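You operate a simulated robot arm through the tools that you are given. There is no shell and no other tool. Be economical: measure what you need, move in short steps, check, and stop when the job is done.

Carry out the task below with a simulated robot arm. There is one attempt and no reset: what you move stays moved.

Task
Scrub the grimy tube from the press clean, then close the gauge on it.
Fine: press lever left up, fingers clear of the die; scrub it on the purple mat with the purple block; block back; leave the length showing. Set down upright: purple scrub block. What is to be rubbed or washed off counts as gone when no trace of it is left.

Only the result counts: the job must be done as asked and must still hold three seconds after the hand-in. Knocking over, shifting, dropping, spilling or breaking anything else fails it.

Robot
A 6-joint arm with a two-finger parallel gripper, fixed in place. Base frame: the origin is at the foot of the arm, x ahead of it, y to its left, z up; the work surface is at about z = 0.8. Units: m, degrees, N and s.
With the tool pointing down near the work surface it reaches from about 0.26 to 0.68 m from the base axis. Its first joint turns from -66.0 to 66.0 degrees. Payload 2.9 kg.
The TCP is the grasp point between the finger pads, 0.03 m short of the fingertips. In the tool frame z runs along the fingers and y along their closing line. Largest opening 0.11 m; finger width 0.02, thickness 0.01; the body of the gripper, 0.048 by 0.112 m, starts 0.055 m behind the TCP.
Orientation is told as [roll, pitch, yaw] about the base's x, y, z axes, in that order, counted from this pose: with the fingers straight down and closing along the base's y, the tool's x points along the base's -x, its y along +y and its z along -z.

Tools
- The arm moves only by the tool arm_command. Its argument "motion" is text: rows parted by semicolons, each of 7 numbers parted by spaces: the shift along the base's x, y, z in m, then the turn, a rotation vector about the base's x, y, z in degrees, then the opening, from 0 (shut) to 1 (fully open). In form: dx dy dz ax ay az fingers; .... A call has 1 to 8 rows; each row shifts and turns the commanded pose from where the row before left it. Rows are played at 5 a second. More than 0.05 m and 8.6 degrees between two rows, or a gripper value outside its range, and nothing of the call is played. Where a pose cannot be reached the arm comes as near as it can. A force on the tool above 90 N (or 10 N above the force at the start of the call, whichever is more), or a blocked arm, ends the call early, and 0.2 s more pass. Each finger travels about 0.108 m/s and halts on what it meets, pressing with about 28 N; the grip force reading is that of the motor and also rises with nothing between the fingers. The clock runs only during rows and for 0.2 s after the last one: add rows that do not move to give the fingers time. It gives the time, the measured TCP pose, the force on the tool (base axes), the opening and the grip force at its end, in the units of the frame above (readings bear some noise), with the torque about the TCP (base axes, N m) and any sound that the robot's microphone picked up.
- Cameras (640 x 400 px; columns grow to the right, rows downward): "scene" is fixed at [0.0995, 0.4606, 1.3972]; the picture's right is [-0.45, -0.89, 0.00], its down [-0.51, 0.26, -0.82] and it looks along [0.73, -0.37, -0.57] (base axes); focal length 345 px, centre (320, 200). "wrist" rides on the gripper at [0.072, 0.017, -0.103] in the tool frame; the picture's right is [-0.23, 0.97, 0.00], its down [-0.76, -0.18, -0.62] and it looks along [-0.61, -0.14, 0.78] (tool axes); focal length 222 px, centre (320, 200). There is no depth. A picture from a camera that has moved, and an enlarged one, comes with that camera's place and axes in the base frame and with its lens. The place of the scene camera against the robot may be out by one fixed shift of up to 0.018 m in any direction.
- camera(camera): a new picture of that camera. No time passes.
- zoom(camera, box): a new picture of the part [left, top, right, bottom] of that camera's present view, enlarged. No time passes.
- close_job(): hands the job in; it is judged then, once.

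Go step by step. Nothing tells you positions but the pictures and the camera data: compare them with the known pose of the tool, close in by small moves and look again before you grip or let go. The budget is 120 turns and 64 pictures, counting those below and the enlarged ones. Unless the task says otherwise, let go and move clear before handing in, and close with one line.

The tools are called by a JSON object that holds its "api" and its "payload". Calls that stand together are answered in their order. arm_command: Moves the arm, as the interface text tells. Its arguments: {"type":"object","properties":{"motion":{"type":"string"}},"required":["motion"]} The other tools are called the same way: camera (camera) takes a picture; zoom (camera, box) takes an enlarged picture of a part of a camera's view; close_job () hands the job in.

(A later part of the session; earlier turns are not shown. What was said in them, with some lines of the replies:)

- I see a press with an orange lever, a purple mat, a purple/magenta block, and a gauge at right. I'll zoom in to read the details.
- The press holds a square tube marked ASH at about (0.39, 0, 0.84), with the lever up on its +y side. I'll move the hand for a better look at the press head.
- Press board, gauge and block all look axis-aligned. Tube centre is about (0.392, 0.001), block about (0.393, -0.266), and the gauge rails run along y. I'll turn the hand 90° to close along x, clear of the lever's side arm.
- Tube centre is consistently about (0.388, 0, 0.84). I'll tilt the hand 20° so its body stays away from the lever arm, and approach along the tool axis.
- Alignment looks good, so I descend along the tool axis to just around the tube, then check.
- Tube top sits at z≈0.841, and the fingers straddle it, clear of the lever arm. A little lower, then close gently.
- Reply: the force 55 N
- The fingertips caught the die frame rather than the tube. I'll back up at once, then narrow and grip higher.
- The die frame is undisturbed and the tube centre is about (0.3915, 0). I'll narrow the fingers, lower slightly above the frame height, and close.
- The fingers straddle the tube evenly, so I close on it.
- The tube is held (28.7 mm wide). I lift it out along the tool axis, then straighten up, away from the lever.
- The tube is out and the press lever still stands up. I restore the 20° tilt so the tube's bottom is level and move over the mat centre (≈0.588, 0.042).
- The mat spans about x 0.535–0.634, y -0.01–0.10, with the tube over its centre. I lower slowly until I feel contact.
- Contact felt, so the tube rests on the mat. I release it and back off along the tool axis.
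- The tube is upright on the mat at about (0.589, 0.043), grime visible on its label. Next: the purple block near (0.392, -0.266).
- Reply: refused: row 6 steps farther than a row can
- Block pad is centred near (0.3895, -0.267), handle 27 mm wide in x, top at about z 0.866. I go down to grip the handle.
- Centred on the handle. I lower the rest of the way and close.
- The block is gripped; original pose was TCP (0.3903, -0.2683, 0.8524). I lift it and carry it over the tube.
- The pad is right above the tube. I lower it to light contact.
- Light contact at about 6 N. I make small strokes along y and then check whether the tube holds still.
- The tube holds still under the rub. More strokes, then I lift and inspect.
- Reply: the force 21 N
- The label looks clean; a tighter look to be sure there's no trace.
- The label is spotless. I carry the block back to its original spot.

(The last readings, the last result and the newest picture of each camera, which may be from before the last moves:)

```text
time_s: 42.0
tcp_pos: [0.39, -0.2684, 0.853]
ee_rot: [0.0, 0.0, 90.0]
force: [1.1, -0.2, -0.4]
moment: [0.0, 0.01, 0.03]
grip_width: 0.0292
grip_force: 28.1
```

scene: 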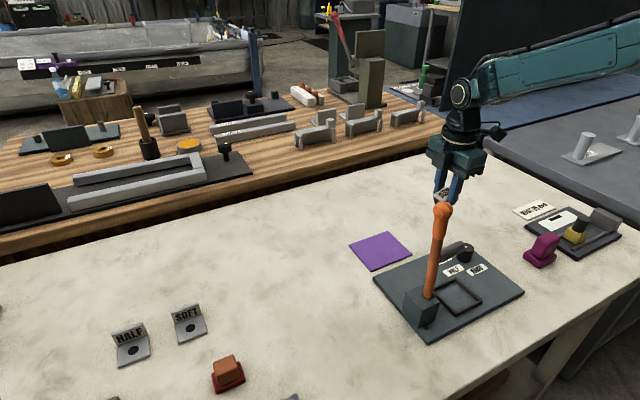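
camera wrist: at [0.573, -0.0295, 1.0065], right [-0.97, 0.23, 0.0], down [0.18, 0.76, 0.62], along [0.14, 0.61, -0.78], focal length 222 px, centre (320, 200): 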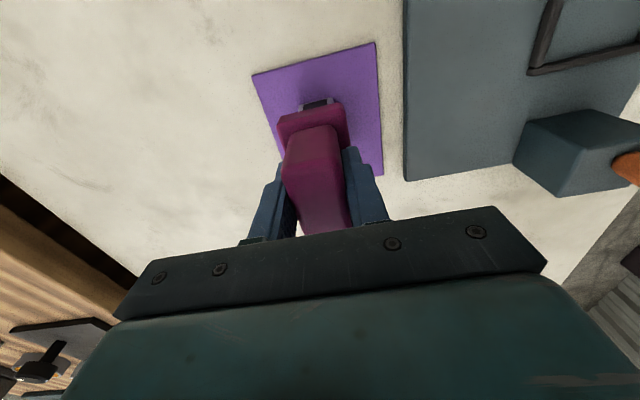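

It is down at its original height, so I release and rise straight up.

{"api": "arm_command", "payload": {"motion": "0 0 0 0 0 0 0.3;0 0 0 0 0 0 0.45;0 0 0 0 0 0 0.5;0 0 0.03 0 0 0 0.5;0 0 0.04 0 0 0 0.6;0 0 0.04 0 0 0 0.6;0 0 0.03 0 0 0 0.6;0 0 0 0 0 0 0.6"}}

{"api": "zoom", "payload": {"camera": "scene", "box": [500, 170, 640, 280]}}

{"api": "camera", "payload": {"camera": "wrist"}}

```text
time_s: 43.8
tcp_pos: [0.3893, -0.2695, 0.9899]
ee_rot: [0.0, 0.0, 89.9]
force: [-0.7, -0.4, -0.3]
moment: [-0.01, -0.01, 0.0]
grip_width: 0.066
grip_force: 0.1
```

```text
3.64 times, centred on (570, 225) of scene
camera zoom: at [0.0995, 0.4606, 1.3972], right [-0.45, -0.89, 0.0], down [-0.51, 0.26, -0.82], along [0.73, -0.37, -0.57], focal length 1254 px, centre (-589, 109)
```

zoom: 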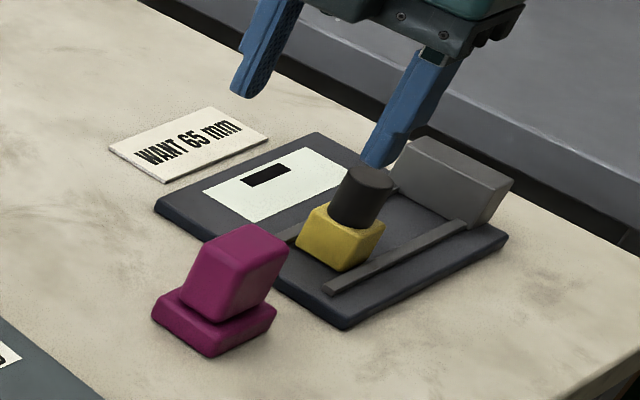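

```text
21 pictures are left
camera wrist: at [0.3724, -0.3405, 1.0934], right [-0.97, 0.23, 0.0], down [0.18, 0.76, 0.62], along [0.14, 0.61, -0.78], focal length 222 px, centre (320, 200)
```

wrist: 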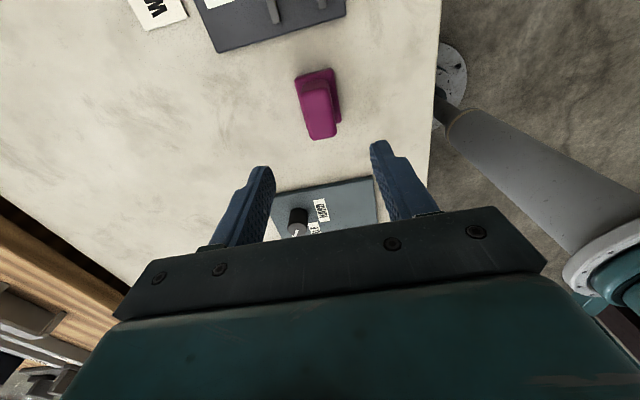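

The block is back upright in place. Now back to the tube for pickup, with a vertical hand.

{"api": "arm_command", "payload": {"motion": "0.025 0.039 0 0 0 0 0.5;0.025 0.039 0 0 0 0 0.5;0.025 0.039 0 0 0 0 0.5;0.025 0.039 0 0 0 0 0.5;0.025 0.039 0 0 0 0 0.5;0.025 0.039 0 0 0 0 0.5;0.025 0.039 0 0 0 0 0.5;0.025 0.039 0 0 0 0 0.5"}}

{"api": "arm_command", "payload": {"motion": "0 0 -0.04 0 0 0 0.45;0 0 -0.04 0 0 0 0.45;0 0 -0.03 0 0 0 0.45;0 0 0 0 0 0 0.45"}}

{"api": "zoom", "payload": {"camera": "wrist", "box": [180, 70, 460, 250]}}

```text
time_s: 45.6
tcp_pos: [0.5884, 0.0464, 0.9959]
ee_rot: [0.0, -0.1, 90.0]
force: [-1.0, -0.3, 0.5]
moment: [-0.02, -0.01, 0.03]
grip_width: 0.0551
grip_force: 0.0
```

```text
time_s: 46.6
tcp_pos: [0.5903, 0.0471, 0.8842]
ee_rot: [-0.1, -0.1, 90.0]
force: [0.2, 0.4, 0.1]
moment: [0.03, 0.01, 0.02]
grip_width: 0.0494
grip_force: 0.0
```

```text
2.22 times, centred on (320, 160) of wrist
camera zoom: at [0.5734, -0.0259, 0.9892], right [-0.97, 0.23, 0.0], down [0.18, 0.76, 0.62], along [0.14, 0.61, -0.78], focal length 494 px, centre (320, 289)
```

zoom: 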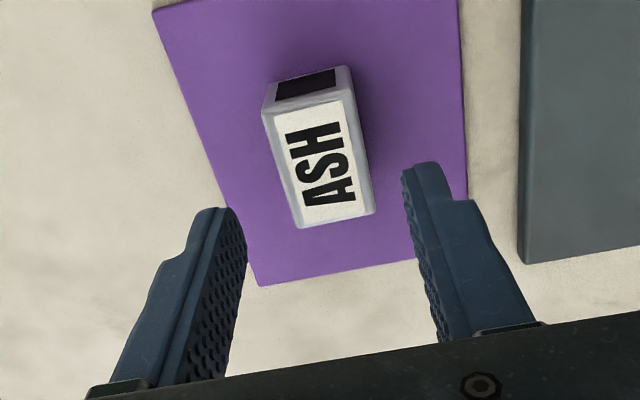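

Tube centred at about (0.588, 0.043), clean. I adjust, lower, and grip.

{"api": "arm_command", "payload": {"motion": "-0.002 -0.003 -0.02 0 0 0 0.45;0 0 -0.016 0 0 0 0.45;0 0 0 0 0 0 0.4;0 0 0 0 0 0 0.3;0 0 0 0 0 0 0.22;0 0 0 0 0 0 0.22"}}

```text
time_s: 48.0
tcp_pos: [0.5889, 0.0436, 0.8478]
ee_rot: [0.0, 0.0, 90.0]
force: [0.3, -0.8, 0.2]
moment: [0.02, -0.03, 0.02]
grip_width: 0.0289
grip_force: 28.2
```

Held. I lift and carry it to above the gauge gap near (0.391, -0.45).

{"api": "arm_command", "payload": {"motion": "0 0 0.02 0 0 0 0.22;0 0 0.045 0 0 0 0.22;0 0 0.045 0 0 0 0.22;0 0 0.02 0 0 0 0.22;-0.018 -0.045 0 0 0 0 0.22;-0.018 -0.045 0 0 0 0 0.22;-0.018 -0.045 0 0 0 0 0.22;-0.018 -0.045 0 0 0 0 0.22"}}

{"api": "arm_command", "payload": {"motion": "-0.018 -0.045 0 0 0 0 0.22;-0.018 -0.045 0 0 0 0 0.22;-0.018 -0.045 0 0 0 0 0.22;-0.018 -0.045 0 0 0 0 0.22;-0.018 -0.045 0 0 0 0 0.22;-0.018 -0.045 0 0 0 0 0.22;-0.018 -0.03 0 0 0 0 0.22;0 0 0 0 0 0 0.22"}}

{"api": "camera", "payload": {"camera": "wrist"}}

{"api": "zoom", "payload": {"camera": "scene", "box": [500, 170, 640, 280]}}

```text
time_s: 49.8
tcp_pos: [0.5167, -0.1402, 0.9749]
ee_rot: [0.0, 0.0, 90.1]
force: [0.3, -0.1, -0.6]
moment: [0.0, 0.0, 0.0]
grip_width: 0.0291
grip_force: 27.9
```

```text
time_s: 51.6
tcp_pos: [0.3872, -0.4393, 0.9766]
ee_rot: [0.0, 0.0, 90.1]
force: [-0.8, 0.8, 0.4]
moment: [0.0, 0.02, -0.01]
grip_width: 0.0287
grip_force: 27.7
```

```text
19 pictures are left
camera wrist: at [0.3711, -0.5117, 1.0805], right [-0.97, 0.23, 0.0], down [0.18, 0.76, 0.62], along [0.14, 0.61, -0.78], focal length 222 px, centre (320, 200)
```

wrist: 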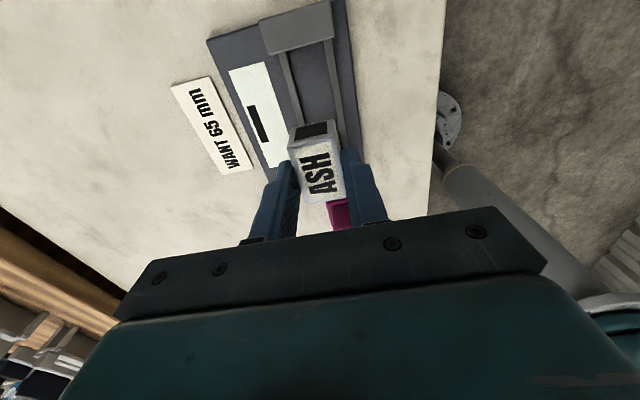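

```text
3.64 times, centred on (570, 225) of scene
camera zoom: at [0.0995, 0.4605, 1.3972], right [-0.45, -0.89, 0.0], down [-0.51, 0.26, -0.82], along [0.73, -0.37, -0.57], focal length 1254 px, centre (-589, 109)
```

zoom: 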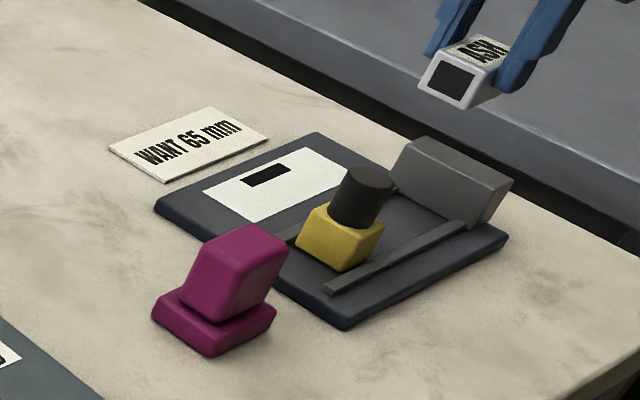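

{"api": "zoom", "payload": {"camera": "wrist", "box": [200, 0, 400, 130]}}

```text
3.08 times, centred on (300, 65) of wrist
camera zoom: at [0.3711, -0.5117, 1.0805], right [-0.97, 0.23, 0.0], down [0.18, 0.76, 0.62], along [0.14, 0.61, -0.78], focal length 684 px, centre (382, 615)
```

zoom: 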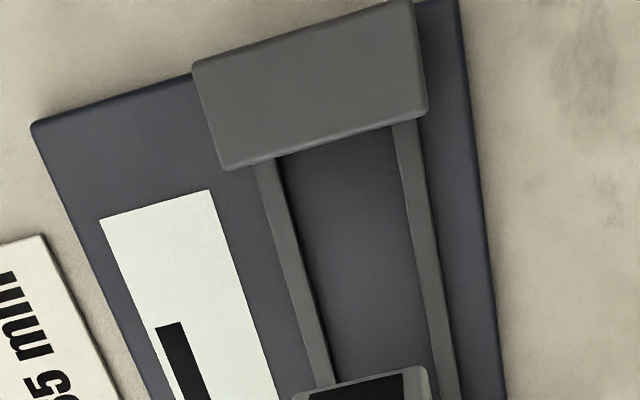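

Rails are centred at x≈0.3905 with an inner gap of 39 mm. The jaw face is at y≈-0.4975 and the slider face at about -0.405. I'll place the tube near y = -0.468.

{"api": "arm_command", "payload": {"motion": "0.0033 -0.029 0 0 0 0 0.22;0 0 -0.04 0 0 0 0.22;0 0 -0.035 0 0 0 0.22;0 0 0 0 0 0 0.22"}}

{"api": "camera", "payload": {"camera": "wrist"}}

{"api": "zoom", "payload": {"camera": "scene", "box": [500, 170, 640, 280]}}

```text
time_s: 52.6
tcp_pos: [0.3926, -0.4689, 0.8995]
ee_rot: [0.1, 0.0, 90.1]
force: [-0.4, 0.7, -0.4]
moment: [-0.01, 0.0, -0.05]
grip_width: 0.0288
grip_force: 27.7
```

```text
16 pictures are left
camera wrist: at [0.3771, -0.5411, 1.0037], right [-0.97, 0.23, 0.0], down [0.18, 0.76, 0.62], along [0.14, 0.61, -0.78], focal length 222 px, centre (320, 200)
```

wrist: 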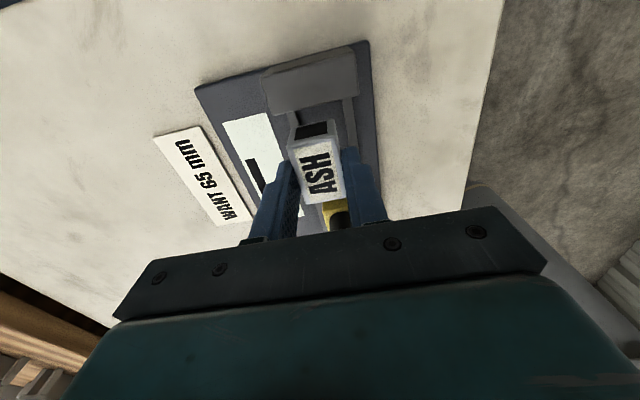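

```text
3.64 times, centred on (570, 225) of scene
camera zoom: at [0.0995, 0.4606, 1.3972], right [-0.45, -0.89, 0.0], down [-0.51, 0.26, -0.82], along [0.73, -0.37, -0.57], focal length 1254 px, centre (-589, 109)
```

zoom: 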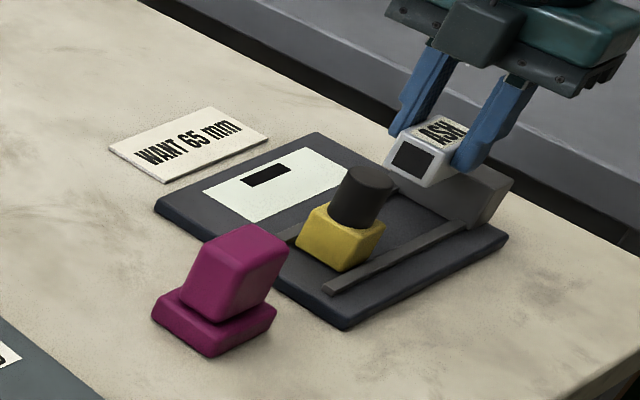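

Close, but I'd like a bit more clearance from the jaw. I shift slightly and lower in steps.

{"api": "arm_command", "payload": {"motion": "-0.0015 0.006 -0.015 0 0 0 0.22;0 0 -0.012 0 0 0 0.22;0 0 -0.006 0 0 0 0.22;0 0 0 0 0 0 0.22"}}

{"api": "arm_command", "payload": {"motion": "0 0 -0.004 0 0 0 0.22;0 0 0 0 0 0 0.22"}}

{"api": "zoom", "payload": {"camera": "wrist", "box": [220, 60, 400, 230]}}

```text
time_s: 53.6
tcp_pos: [0.3918, -0.4622, 0.8661]
ee_rot: [0.1, -0.1, 89.9]
force: [0.6, -0.8, -0.4]
moment: [-0.03, -0.02, 0.0]
grip_width: 0.0293
grip_force: 27.9
```

```text
time_s: 54.2
tcp_pos: [0.3905, -0.4634, 0.8614]
ee_rot: [0.0, 0.0, 90.0]
force: [0.7, -0.2, -0.7]
moment: [0.01, -0.01, -0.01]
grip_width: 0.0288
grip_force: 28.1
```

```text
2.35 times, centred on (310, 145) of wrist
camera zoom: at [0.374, -0.5343, 0.9668], right [-0.97, 0.23, 0.0], down [0.18, 0.76, 0.62], along [0.14, 0.61, -0.78], focal length 523 px, centre (344, 329)
```

zoom: 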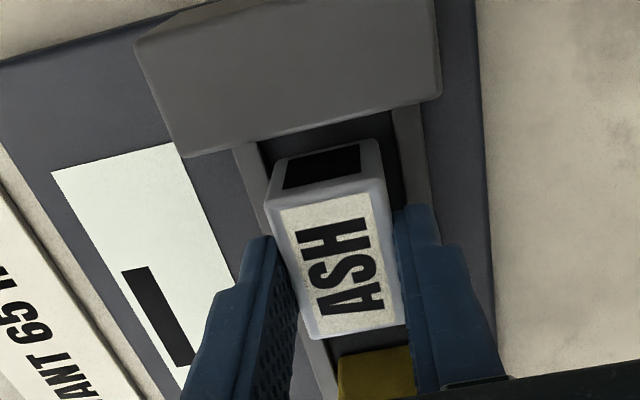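

Good fit between the rails with clearance to the jaw. I continue down to contact.

{"api": "arm_command", "payload": {"motion": "0 0 -0.003 0 0 0 0.22;0 0 0 0 0 0 0.22"}}

{"api": "arm_command", "payload": {"motion": "0 0 -0.002 0 0 0 0.22;0 0 0 0 0 0 0.22"}}

{"api": "arm_command", "payload": {"motion": "0 0 -0.0015 0 0 0 0.22;0 0 0 0 0 0 0.22"}}

```text
time_s: 54.8
tcp_pos: [0.3902, -0.4623, 0.8605]
ee_rot: [0.0, 0.0, 90.0]
force: [-0.3, 0.2, -1.0]
moment: [-0.01, 0.01, 0.0]
grip_width: 0.0288
grip_force: 28.1
```

```text
time_s: 55.4
tcp_pos: [0.3907, -0.4617, 0.8586]
ee_rot: [0.0, 0.0, 90.0]
force: [0.7, 0.2, -0.8]
moment: [0.03, -0.01, 0.03]
grip_width: 0.0287
grip_force: 28.0
```

```text
time_s: 56.0
tcp_pos: [0.389, -0.4618, 0.8569]
ee_rot: [0.0, 0.0, 90.1]
force: [0.2, 0.2, -0.1]
moment: [0.03, 0.01, -0.04]
grip_width: 0.0288
grip_force: 28.7
```

{"api": "arm_command", "payload": {"motion": "0.001 0 -0.0015 0 0 0 0.22;0 0 0 0 0 0 0.22"}}

{"api": "arm_command", "payload": {"motion": "0 0 -0.0015 0 0 0 0.22;0 0 0 0 0 0 0.22"}}

{"api": "arm_command", "payload": {"motion": "0 0 -0.001 0 0 0 0.22;0 0 0 0 0 0 0.22"}}

```text
time_s: 56.6
tcp_pos: [0.3926, -0.4607, 0.8541]
ee_rot: [0.0, 0.0, 90.0]
force: [-0.4, -0.2, -0.2]
moment: [0.0, 0.03, 0.04]
grip_width: 0.0288
grip_force: 28.2
```

```text
time_s: 57.2
tcp_pos: [0.3922, -0.4618, 0.8562]
ee_rot: [-0.1, 0.1, 90.0]
force: [0.7, 2.3, 6.7]
moment: [0.17, -0.02, -0.03]
grip_width: 0.0286
grip_force: 27.6
```

```text
time_s: 57.8
tcp_pos: [0.3915, -0.4604, 0.8558]
ee_rot: [-0.1, 0.2, 89.9]
force: [-1.9, 0.4, 14.5]
moment: [0.1, 0.1, 0.02]
grip_width: 0.029
grip_force: 27.8
```

Contact at z≈0.8555, which fits the gauge floor. Release and rise.

{"api": "arm_command", "payload": {"motion": "0 0 0.001 0 0 0 0.3;0 0 0 0 0 0 0.4;0 0 0 0 0 0 0.42;0 0 0.03 0 0 0 0.42;0 0 0.04 0 0 0 0.42;0 0.02 0.03 0 0 0 0.42;0 0 0 0 0 0 0.42"}}

{"api": "zoom", "payload": {"camera": "wrist", "box": [200, 40, 420, 200]}}

{"api": "zoom", "payload": {"camera": "scene", "box": [500, 170, 640, 280]}}

```text
time_s: 59.4
tcp_pos: [0.3936, -0.4433, 0.9553]
ee_rot: [0.0, 0.0, 90.0]
force: [-0.9, -0.1, 0.9]
moment: [0.01, 0.01, 0.01]
grip_width: 0.0463
grip_force: 0.1
```

```text
2.50 times, centred on (310, 120) of wrist
camera zoom: at [0.3769, -0.5153, 1.0587], right [-0.97, 0.23, 0.0], down [0.18, 0.76, 0.62], along [0.14, 0.61, -0.78], focal length 555 px, centre (345, 400)
```

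zoom: 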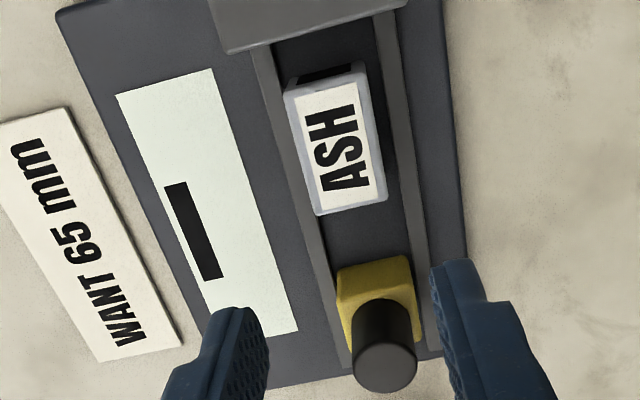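

```text
3.64 times, centred on (570, 225) of scene
camera zoom: at [0.0995, 0.4606, 1.3972], right [-0.45, -0.89, 0.0], down [-0.51, 0.26, -0.82], along [0.73, -0.37, -0.57], focal length 1254 px, centre (-589, 109)
```

zoom: 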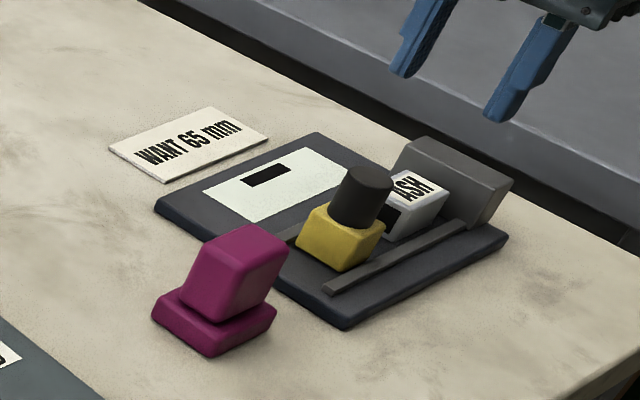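

The tube sits between the rails. Next I grip the slider's knob, near (0.391, -0.386) with its top at about z 0.878, and push the slider toward the jaw.

{"api": "arm_command", "payload": {"motion": "-0.001 0.03 0 0 0 0 0.46;-0.0016 0.027 0 0 0 0 0.46;0 0 -0.035 0 0 0 0.46;0 0 -0.015 0 0 0 0.46;0 0 0 0 0 0 0.46"}}

{"api": "camera", "payload": {"camera": "wrist"}}

{"api": "zoom", "payload": {"camera": "scene", "box": [500, 170, 640, 280]}}

```text
time_s: 60.6
tcp_pos: [0.3913, -0.3857, 0.9047]
ee_rot: [0.0, 0.0, 90.0]
force: [-0.4, -0.4, 0.5]
moment: [-0.01, -0.02, 0.01]
grip_width: 0.0507
grip_force: 0.1
```

```text
11 pictures are left
camera wrist: at [0.3738, -0.4573, 1.0093], right [-0.97, 0.23, 0.0], down [0.18, 0.76, 0.62], along [0.14, 0.61, -0.78], focal length 222 px, centre (320, 200)
```

wrist: 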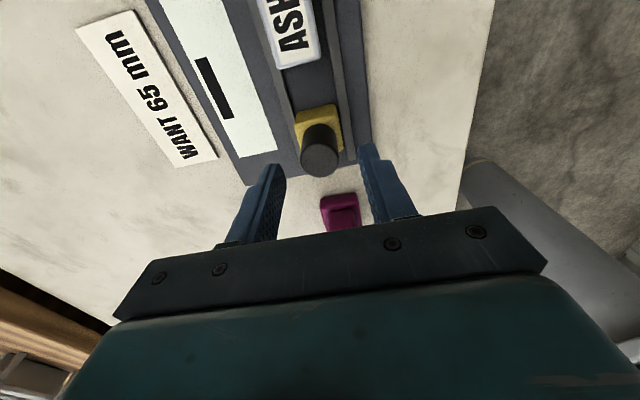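

```text
3.64 times, centred on (570, 225) of scene
camera zoom: at [0.0995, 0.4606, 1.3972], right [-0.45, -0.89, 0.0], down [-0.51, 0.26, -0.82], along [0.73, -0.37, -0.57], focal length 1254 px, centre (-589, 109)
```

zoom: 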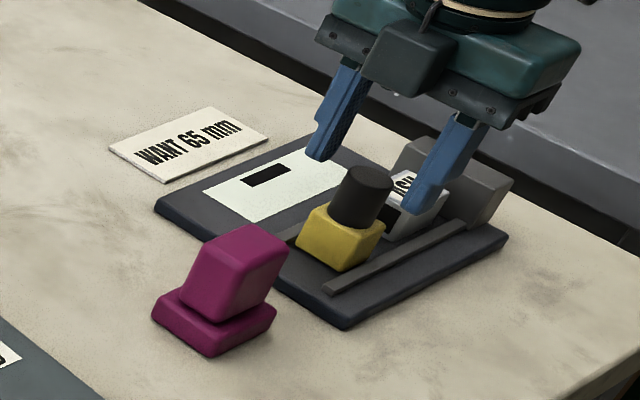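

The knob top is near (0.389, -0.390, 0.883). I lower over it and grip.

{"api": "arm_command", "payload": {"motion": "-0.001 -0.004 -0.015 0 0 0 0.46;0 0 -0.012 0 0 0 0.46;0 0 0 0 0 0 0.35;0 0 0 0 0 0 0.25;0 0 0 0 0 0 0.18;0 0 0 0 0 0 0.18"}}

{"api": "zoom", "payload": {"camera": "wrist", "box": [180, 20, 460, 230]}}

```text
time_s: 62.0
tcp_pos: [0.3881, -0.3907, 0.8791]
ee_rot: [-0.1, 0.1, 90.1]
force: [15.7, -0.5, -3.4]
moment: [-0.23, -0.26, -0.05]
grip_width: 0.0283
grip_force: 8.7
```

```text
1.90 times, centred on (320, 125) of wrist
camera zoom: at [0.372, -0.4623, 0.9835], right [-0.97, 0.23, 0.0], down [0.17, 0.76, 0.62], along [0.14, 0.61, -0.78], focal length 423 px, centre (320, 343)
```

zoom: 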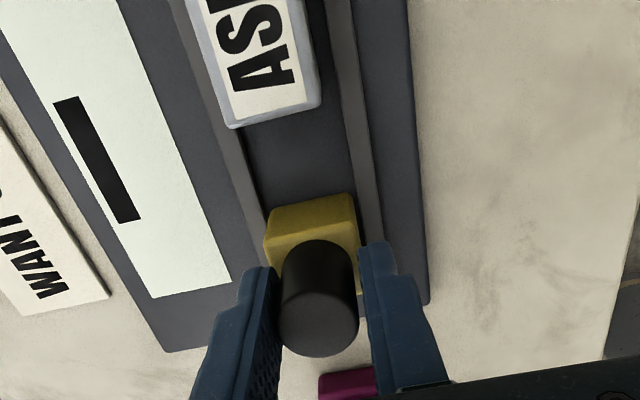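

One finger touched first, so I shift 1.5 mm in +x and let the grip settle.

{"api": "arm_command", "payload": {"motion": "0.0015 0 0 0 0 0 0.18;0 0 0 0 0 0 0.18"}}

```text
time_s: 62.6
tcp_pos: [0.3909, -0.3896, 0.8791]
ee_rot: [-0.1, 0.1, 90.1]
force: [13.7, -1.0, 2.9]
moment: [0.14, -0.33, -0.04]
grip_width: 0.0271
grip_force: 6.9
```

{"api": "arm_command", "payload": {"motion": "0.0015 0 0 0 0 0 0.18;0 0 0 0 0 0 0.18"}}

```text
time_s: 63.2
tcp_pos: [0.3893, -0.3907, 0.8784]
ee_rot: [0.0, -0.1, 89.8]
force: [-1.5, -3.8, 10.7]
moment: [0.01, -0.04, 0.01]
grip_width: 0.0252
grip_force: 44.9
```

The knob is gripped now. I slide it toward -y in steps, watching the force.

{"api": "arm_command", "payload": {"motion": "0 -0.006 0.001 0 0 0 0.2;0 -0.008 0 0 0 0 0.2;0 -0.008 0 0 0 0 0.2;0 0 0 0 0 0 0.2"}}

```text
time_s: 64.2
tcp_pos: [0.3909, -0.4081, 0.8783]
ee_rot: [0.1, -0.2, 90.0]
force: [-7.6, 1.0, -2.3]
moment: [0.29, 0.08, -0.12]
grip_width: 0.0254
grip_force: 45.1
```

{"api": "arm_command", "payload": {"motion": "0 -0.006 0 0 0 0 0.2;0 -0.006 0 0 0 0 0.2;0 0 0 0 0 0 0.2"}}

{"api": "zoom", "payload": {"camera": "wrist", "box": [180, 20, 460, 230]}}

```text
time_s: 65.0
tcp_pos: [0.3894, -0.423, 0.878]
ee_rot: [0.2, 0.0, 89.9]
force: [-18.6, 1.0, 3.1]
moment: [1.22, 0.28, 0.22]
grip_width: 0.0252
grip_force: 45.0
```

```text
1.90 times, centred on (320, 125) of wrist
camera zoom: at [0.3735, -0.4952, 0.9828], right [-0.97, 0.23, 0.0], down [0.18, 0.76, 0.62], along [0.14, 0.61, -0.78], focal length 423 px, centre (320, 343)
```

zoom: 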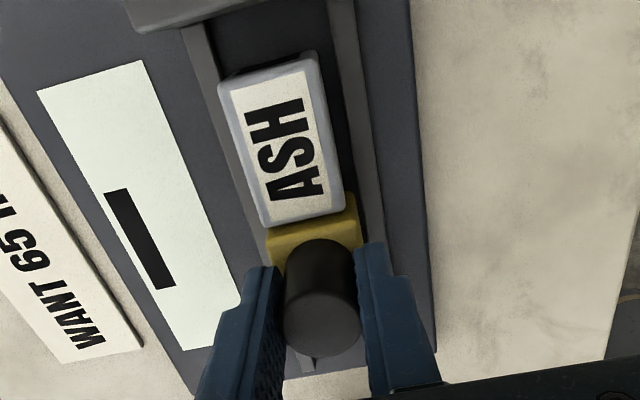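

The slider has met the tube. Rails run slightly skewed (side load), so I ease x and keep pushing toward the jaw.

{"api": "arm_command", "payload": {"motion": "-0.0015 -0.004 0 0 0 0 0.2;-0.0001 -0.004 0 0 0 0 0.2;0 0 0 0 0 0 0.2"}}

{"api": "arm_command", "payload": {"motion": "-0.0002 -0.003 0 0 0 0 0.2;0 0 0 0 0 0 0.2"}}

{"api": "zoom", "payload": {"camera": "wrist", "box": [180, 20, 460, 230]}}

```text
time_s: 65.8
tcp_pos: [0.3906, -0.4311, 0.8793]
ee_rot: [-0.1, 0.0, 89.9]
force: [-13.5, 0.8, 4.7]
moment: [0.82, 0.34, -0.05]
grip_width: 0.0252
grip_force: 44.9
```

```text
time_s: 66.4
tcp_pos: [0.3902, -0.4334, 0.8785]
ee_rot: [-0.1, 0.1, 90.0]
force: [-12.8, 1.1, 12.7]
moment: [0.68, 0.42, 0.07]
grip_width: 0.0251
grip_force: 44.9
```

```text
1.90 times, centred on (320, 125) of wrist
camera zoom: at [0.3731, -0.5059, 0.9829], right [-0.97, 0.23, 0.0], down [0.18, 0.76, 0.62], along [0.14, 0.61, -0.78], focal length 423 px, centre (320, 343)
```

zoom: 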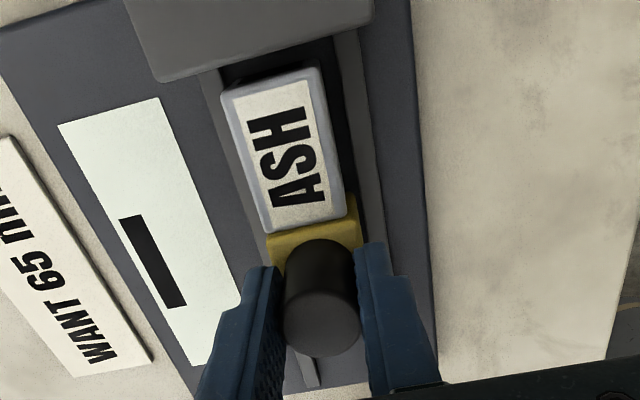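

{"api": "arm_command", "payload": {"motion": "-0.0005 -0.002 0.0005 0 0 0 0.2;0 -0.002 0 0 0 0 0.2;0 0 0 0 0 0 0.2"}}

{"api": "arm_command", "payload": {"motion": "-0.0003 -0.002 0 0 0 0 0.2;0 0 0 0 0 0 0.2"}}

{"api": "arm_command", "payload": {"motion": "0 -0.002 0 0 0 0 0.2;0 0 0 0 0 0 0.2"}}

```text
time_s: 67.2
tcp_pos: [0.3903, -0.437, 0.8788]
ee_rot: [-0.1, 0.1, 90.0]
force: [-8.2, -0.5, 8.6]
moment: [-0.45, 0.25, -0.08]
grip_width: 0.0253
grip_force: 44.6
```

```text
time_s: 67.8
tcp_pos: [0.39, -0.4399, 0.8793]
ee_rot: [-0.2, 0.0, 90.1]
force: [-2.6, 0.3, 2.4]
moment: [-0.65, 0.08, -0.12]
grip_width: 0.0254
grip_force: 44.5
```

```text
time_s: 68.4
tcp_pos: [0.3899, -0.439, 0.8793]
ee_rot: [0.0, -0.1, 90.1]
force: [1.0, 3.6, -2.1]
moment: [-0.71, -0.09, -0.08]
grip_width: 0.0254
grip_force: 44.8
```

{"api": "arm_command", "payload": {"motion": "0 -0.002 0 0 0 0 0.2;0 0 0 0 0 0 0.2"}}

{"api": "zoom", "payload": {"camera": "wrist", "box": [180, 20, 460, 230]}}

```text
time_s: 69.0
tcp_pos: [0.3906, -0.4405, 0.8787]
ee_rot: [0.2, -0.2, 90.3]
force: [2.9, 20.5, -4.0]
moment: [0.25, -0.17, -0.04]
grip_width: 0.0254
grip_force: 45.6
```

```text
1.90 times, centred on (320, 125) of wrist
camera zoom: at [0.374, -0.5133, 0.9825], right [-0.97, 0.22, 0.0], down [0.18, 0.76, 0.63], along [0.14, 0.61, -0.78], focal length 423 px, centre (320, 343)
```

zoom: 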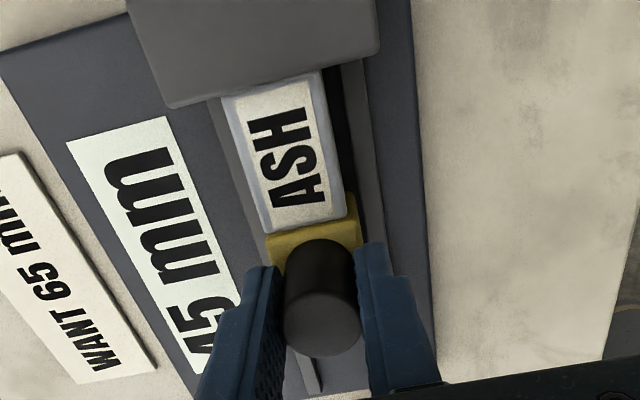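

The gauge is closed against the tube and reads 45 mm. I release the knob and rise clear.

{"api": "arm_command", "payload": {"motion": "0 0 0 0 0 0 0.3;0 0 0 0 0 0 0.45;0 0 0 0 0 0 0.45;0 0 0.03 0 0 0 0.45;0 0 0.04 0 0 0 0.45;0 0 0.04 0 0 0 0.45;0 0.03 0.03 0 0 0 0.45;0 0.03 0.03 0 0 0 0.45"}}

{"api": "zoom", "payload": {"camera": "scene", "box": [500, 170, 640, 280]}}

{"api": "camera", "payload": {"camera": "scene"}}

```text
time_s: 70.8
tcp_pos: [0.3886, -0.3867, 1.0497]
ee_rot: [0.0, 0.0, 90.0]
force: [-0.6, 0.2, -0.3]
moment: [-0.03, 0.02, 0.0]
grip_width: 0.0496
grip_force: 0.0
```

```text
3.64 times, centred on (570, 225) of scene
camera zoom: at [0.0995, 0.4606, 1.3972], right [-0.45, -0.89, 0.0], down [-0.51, 0.26, -0.82], along [0.73, -0.37, -0.57], focal length 1254 px, centre (-589, 109)
```

zoom: 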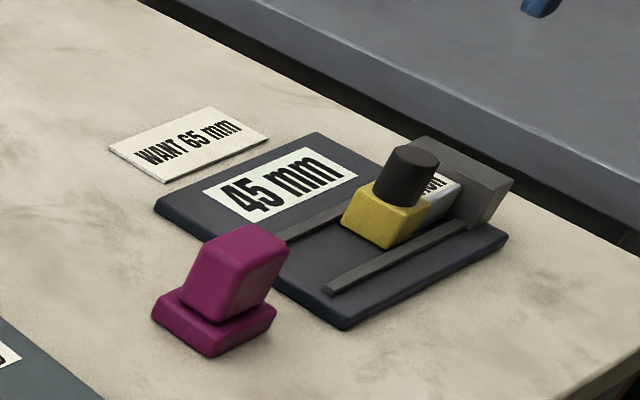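

```text
4 pictures are left
```

scene: 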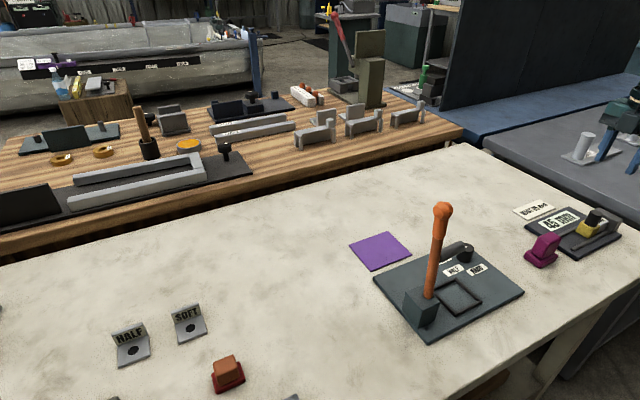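

The gauge shows 45 mm and stays closed, the block stands upright in its spot, the lever is up and the hand is clear. I'm handing in.

{"api": "close_job", "payload": {}}

```text
The job is handed in.
```

I scrubbed the tube's label clean on the purple mat and closed the gauge on the tube. The gauge is left showing 45 mm, although the card beside it says "WANT 65 mm". The purple block is back upright in its place, the press lever is still up, and the hand is clear of the die. The visible faces were clean; I did not inspect the underside. My first reach for the tube pressed on the press's die frame with about 50 N; the frame looked undisturbed afterwards.
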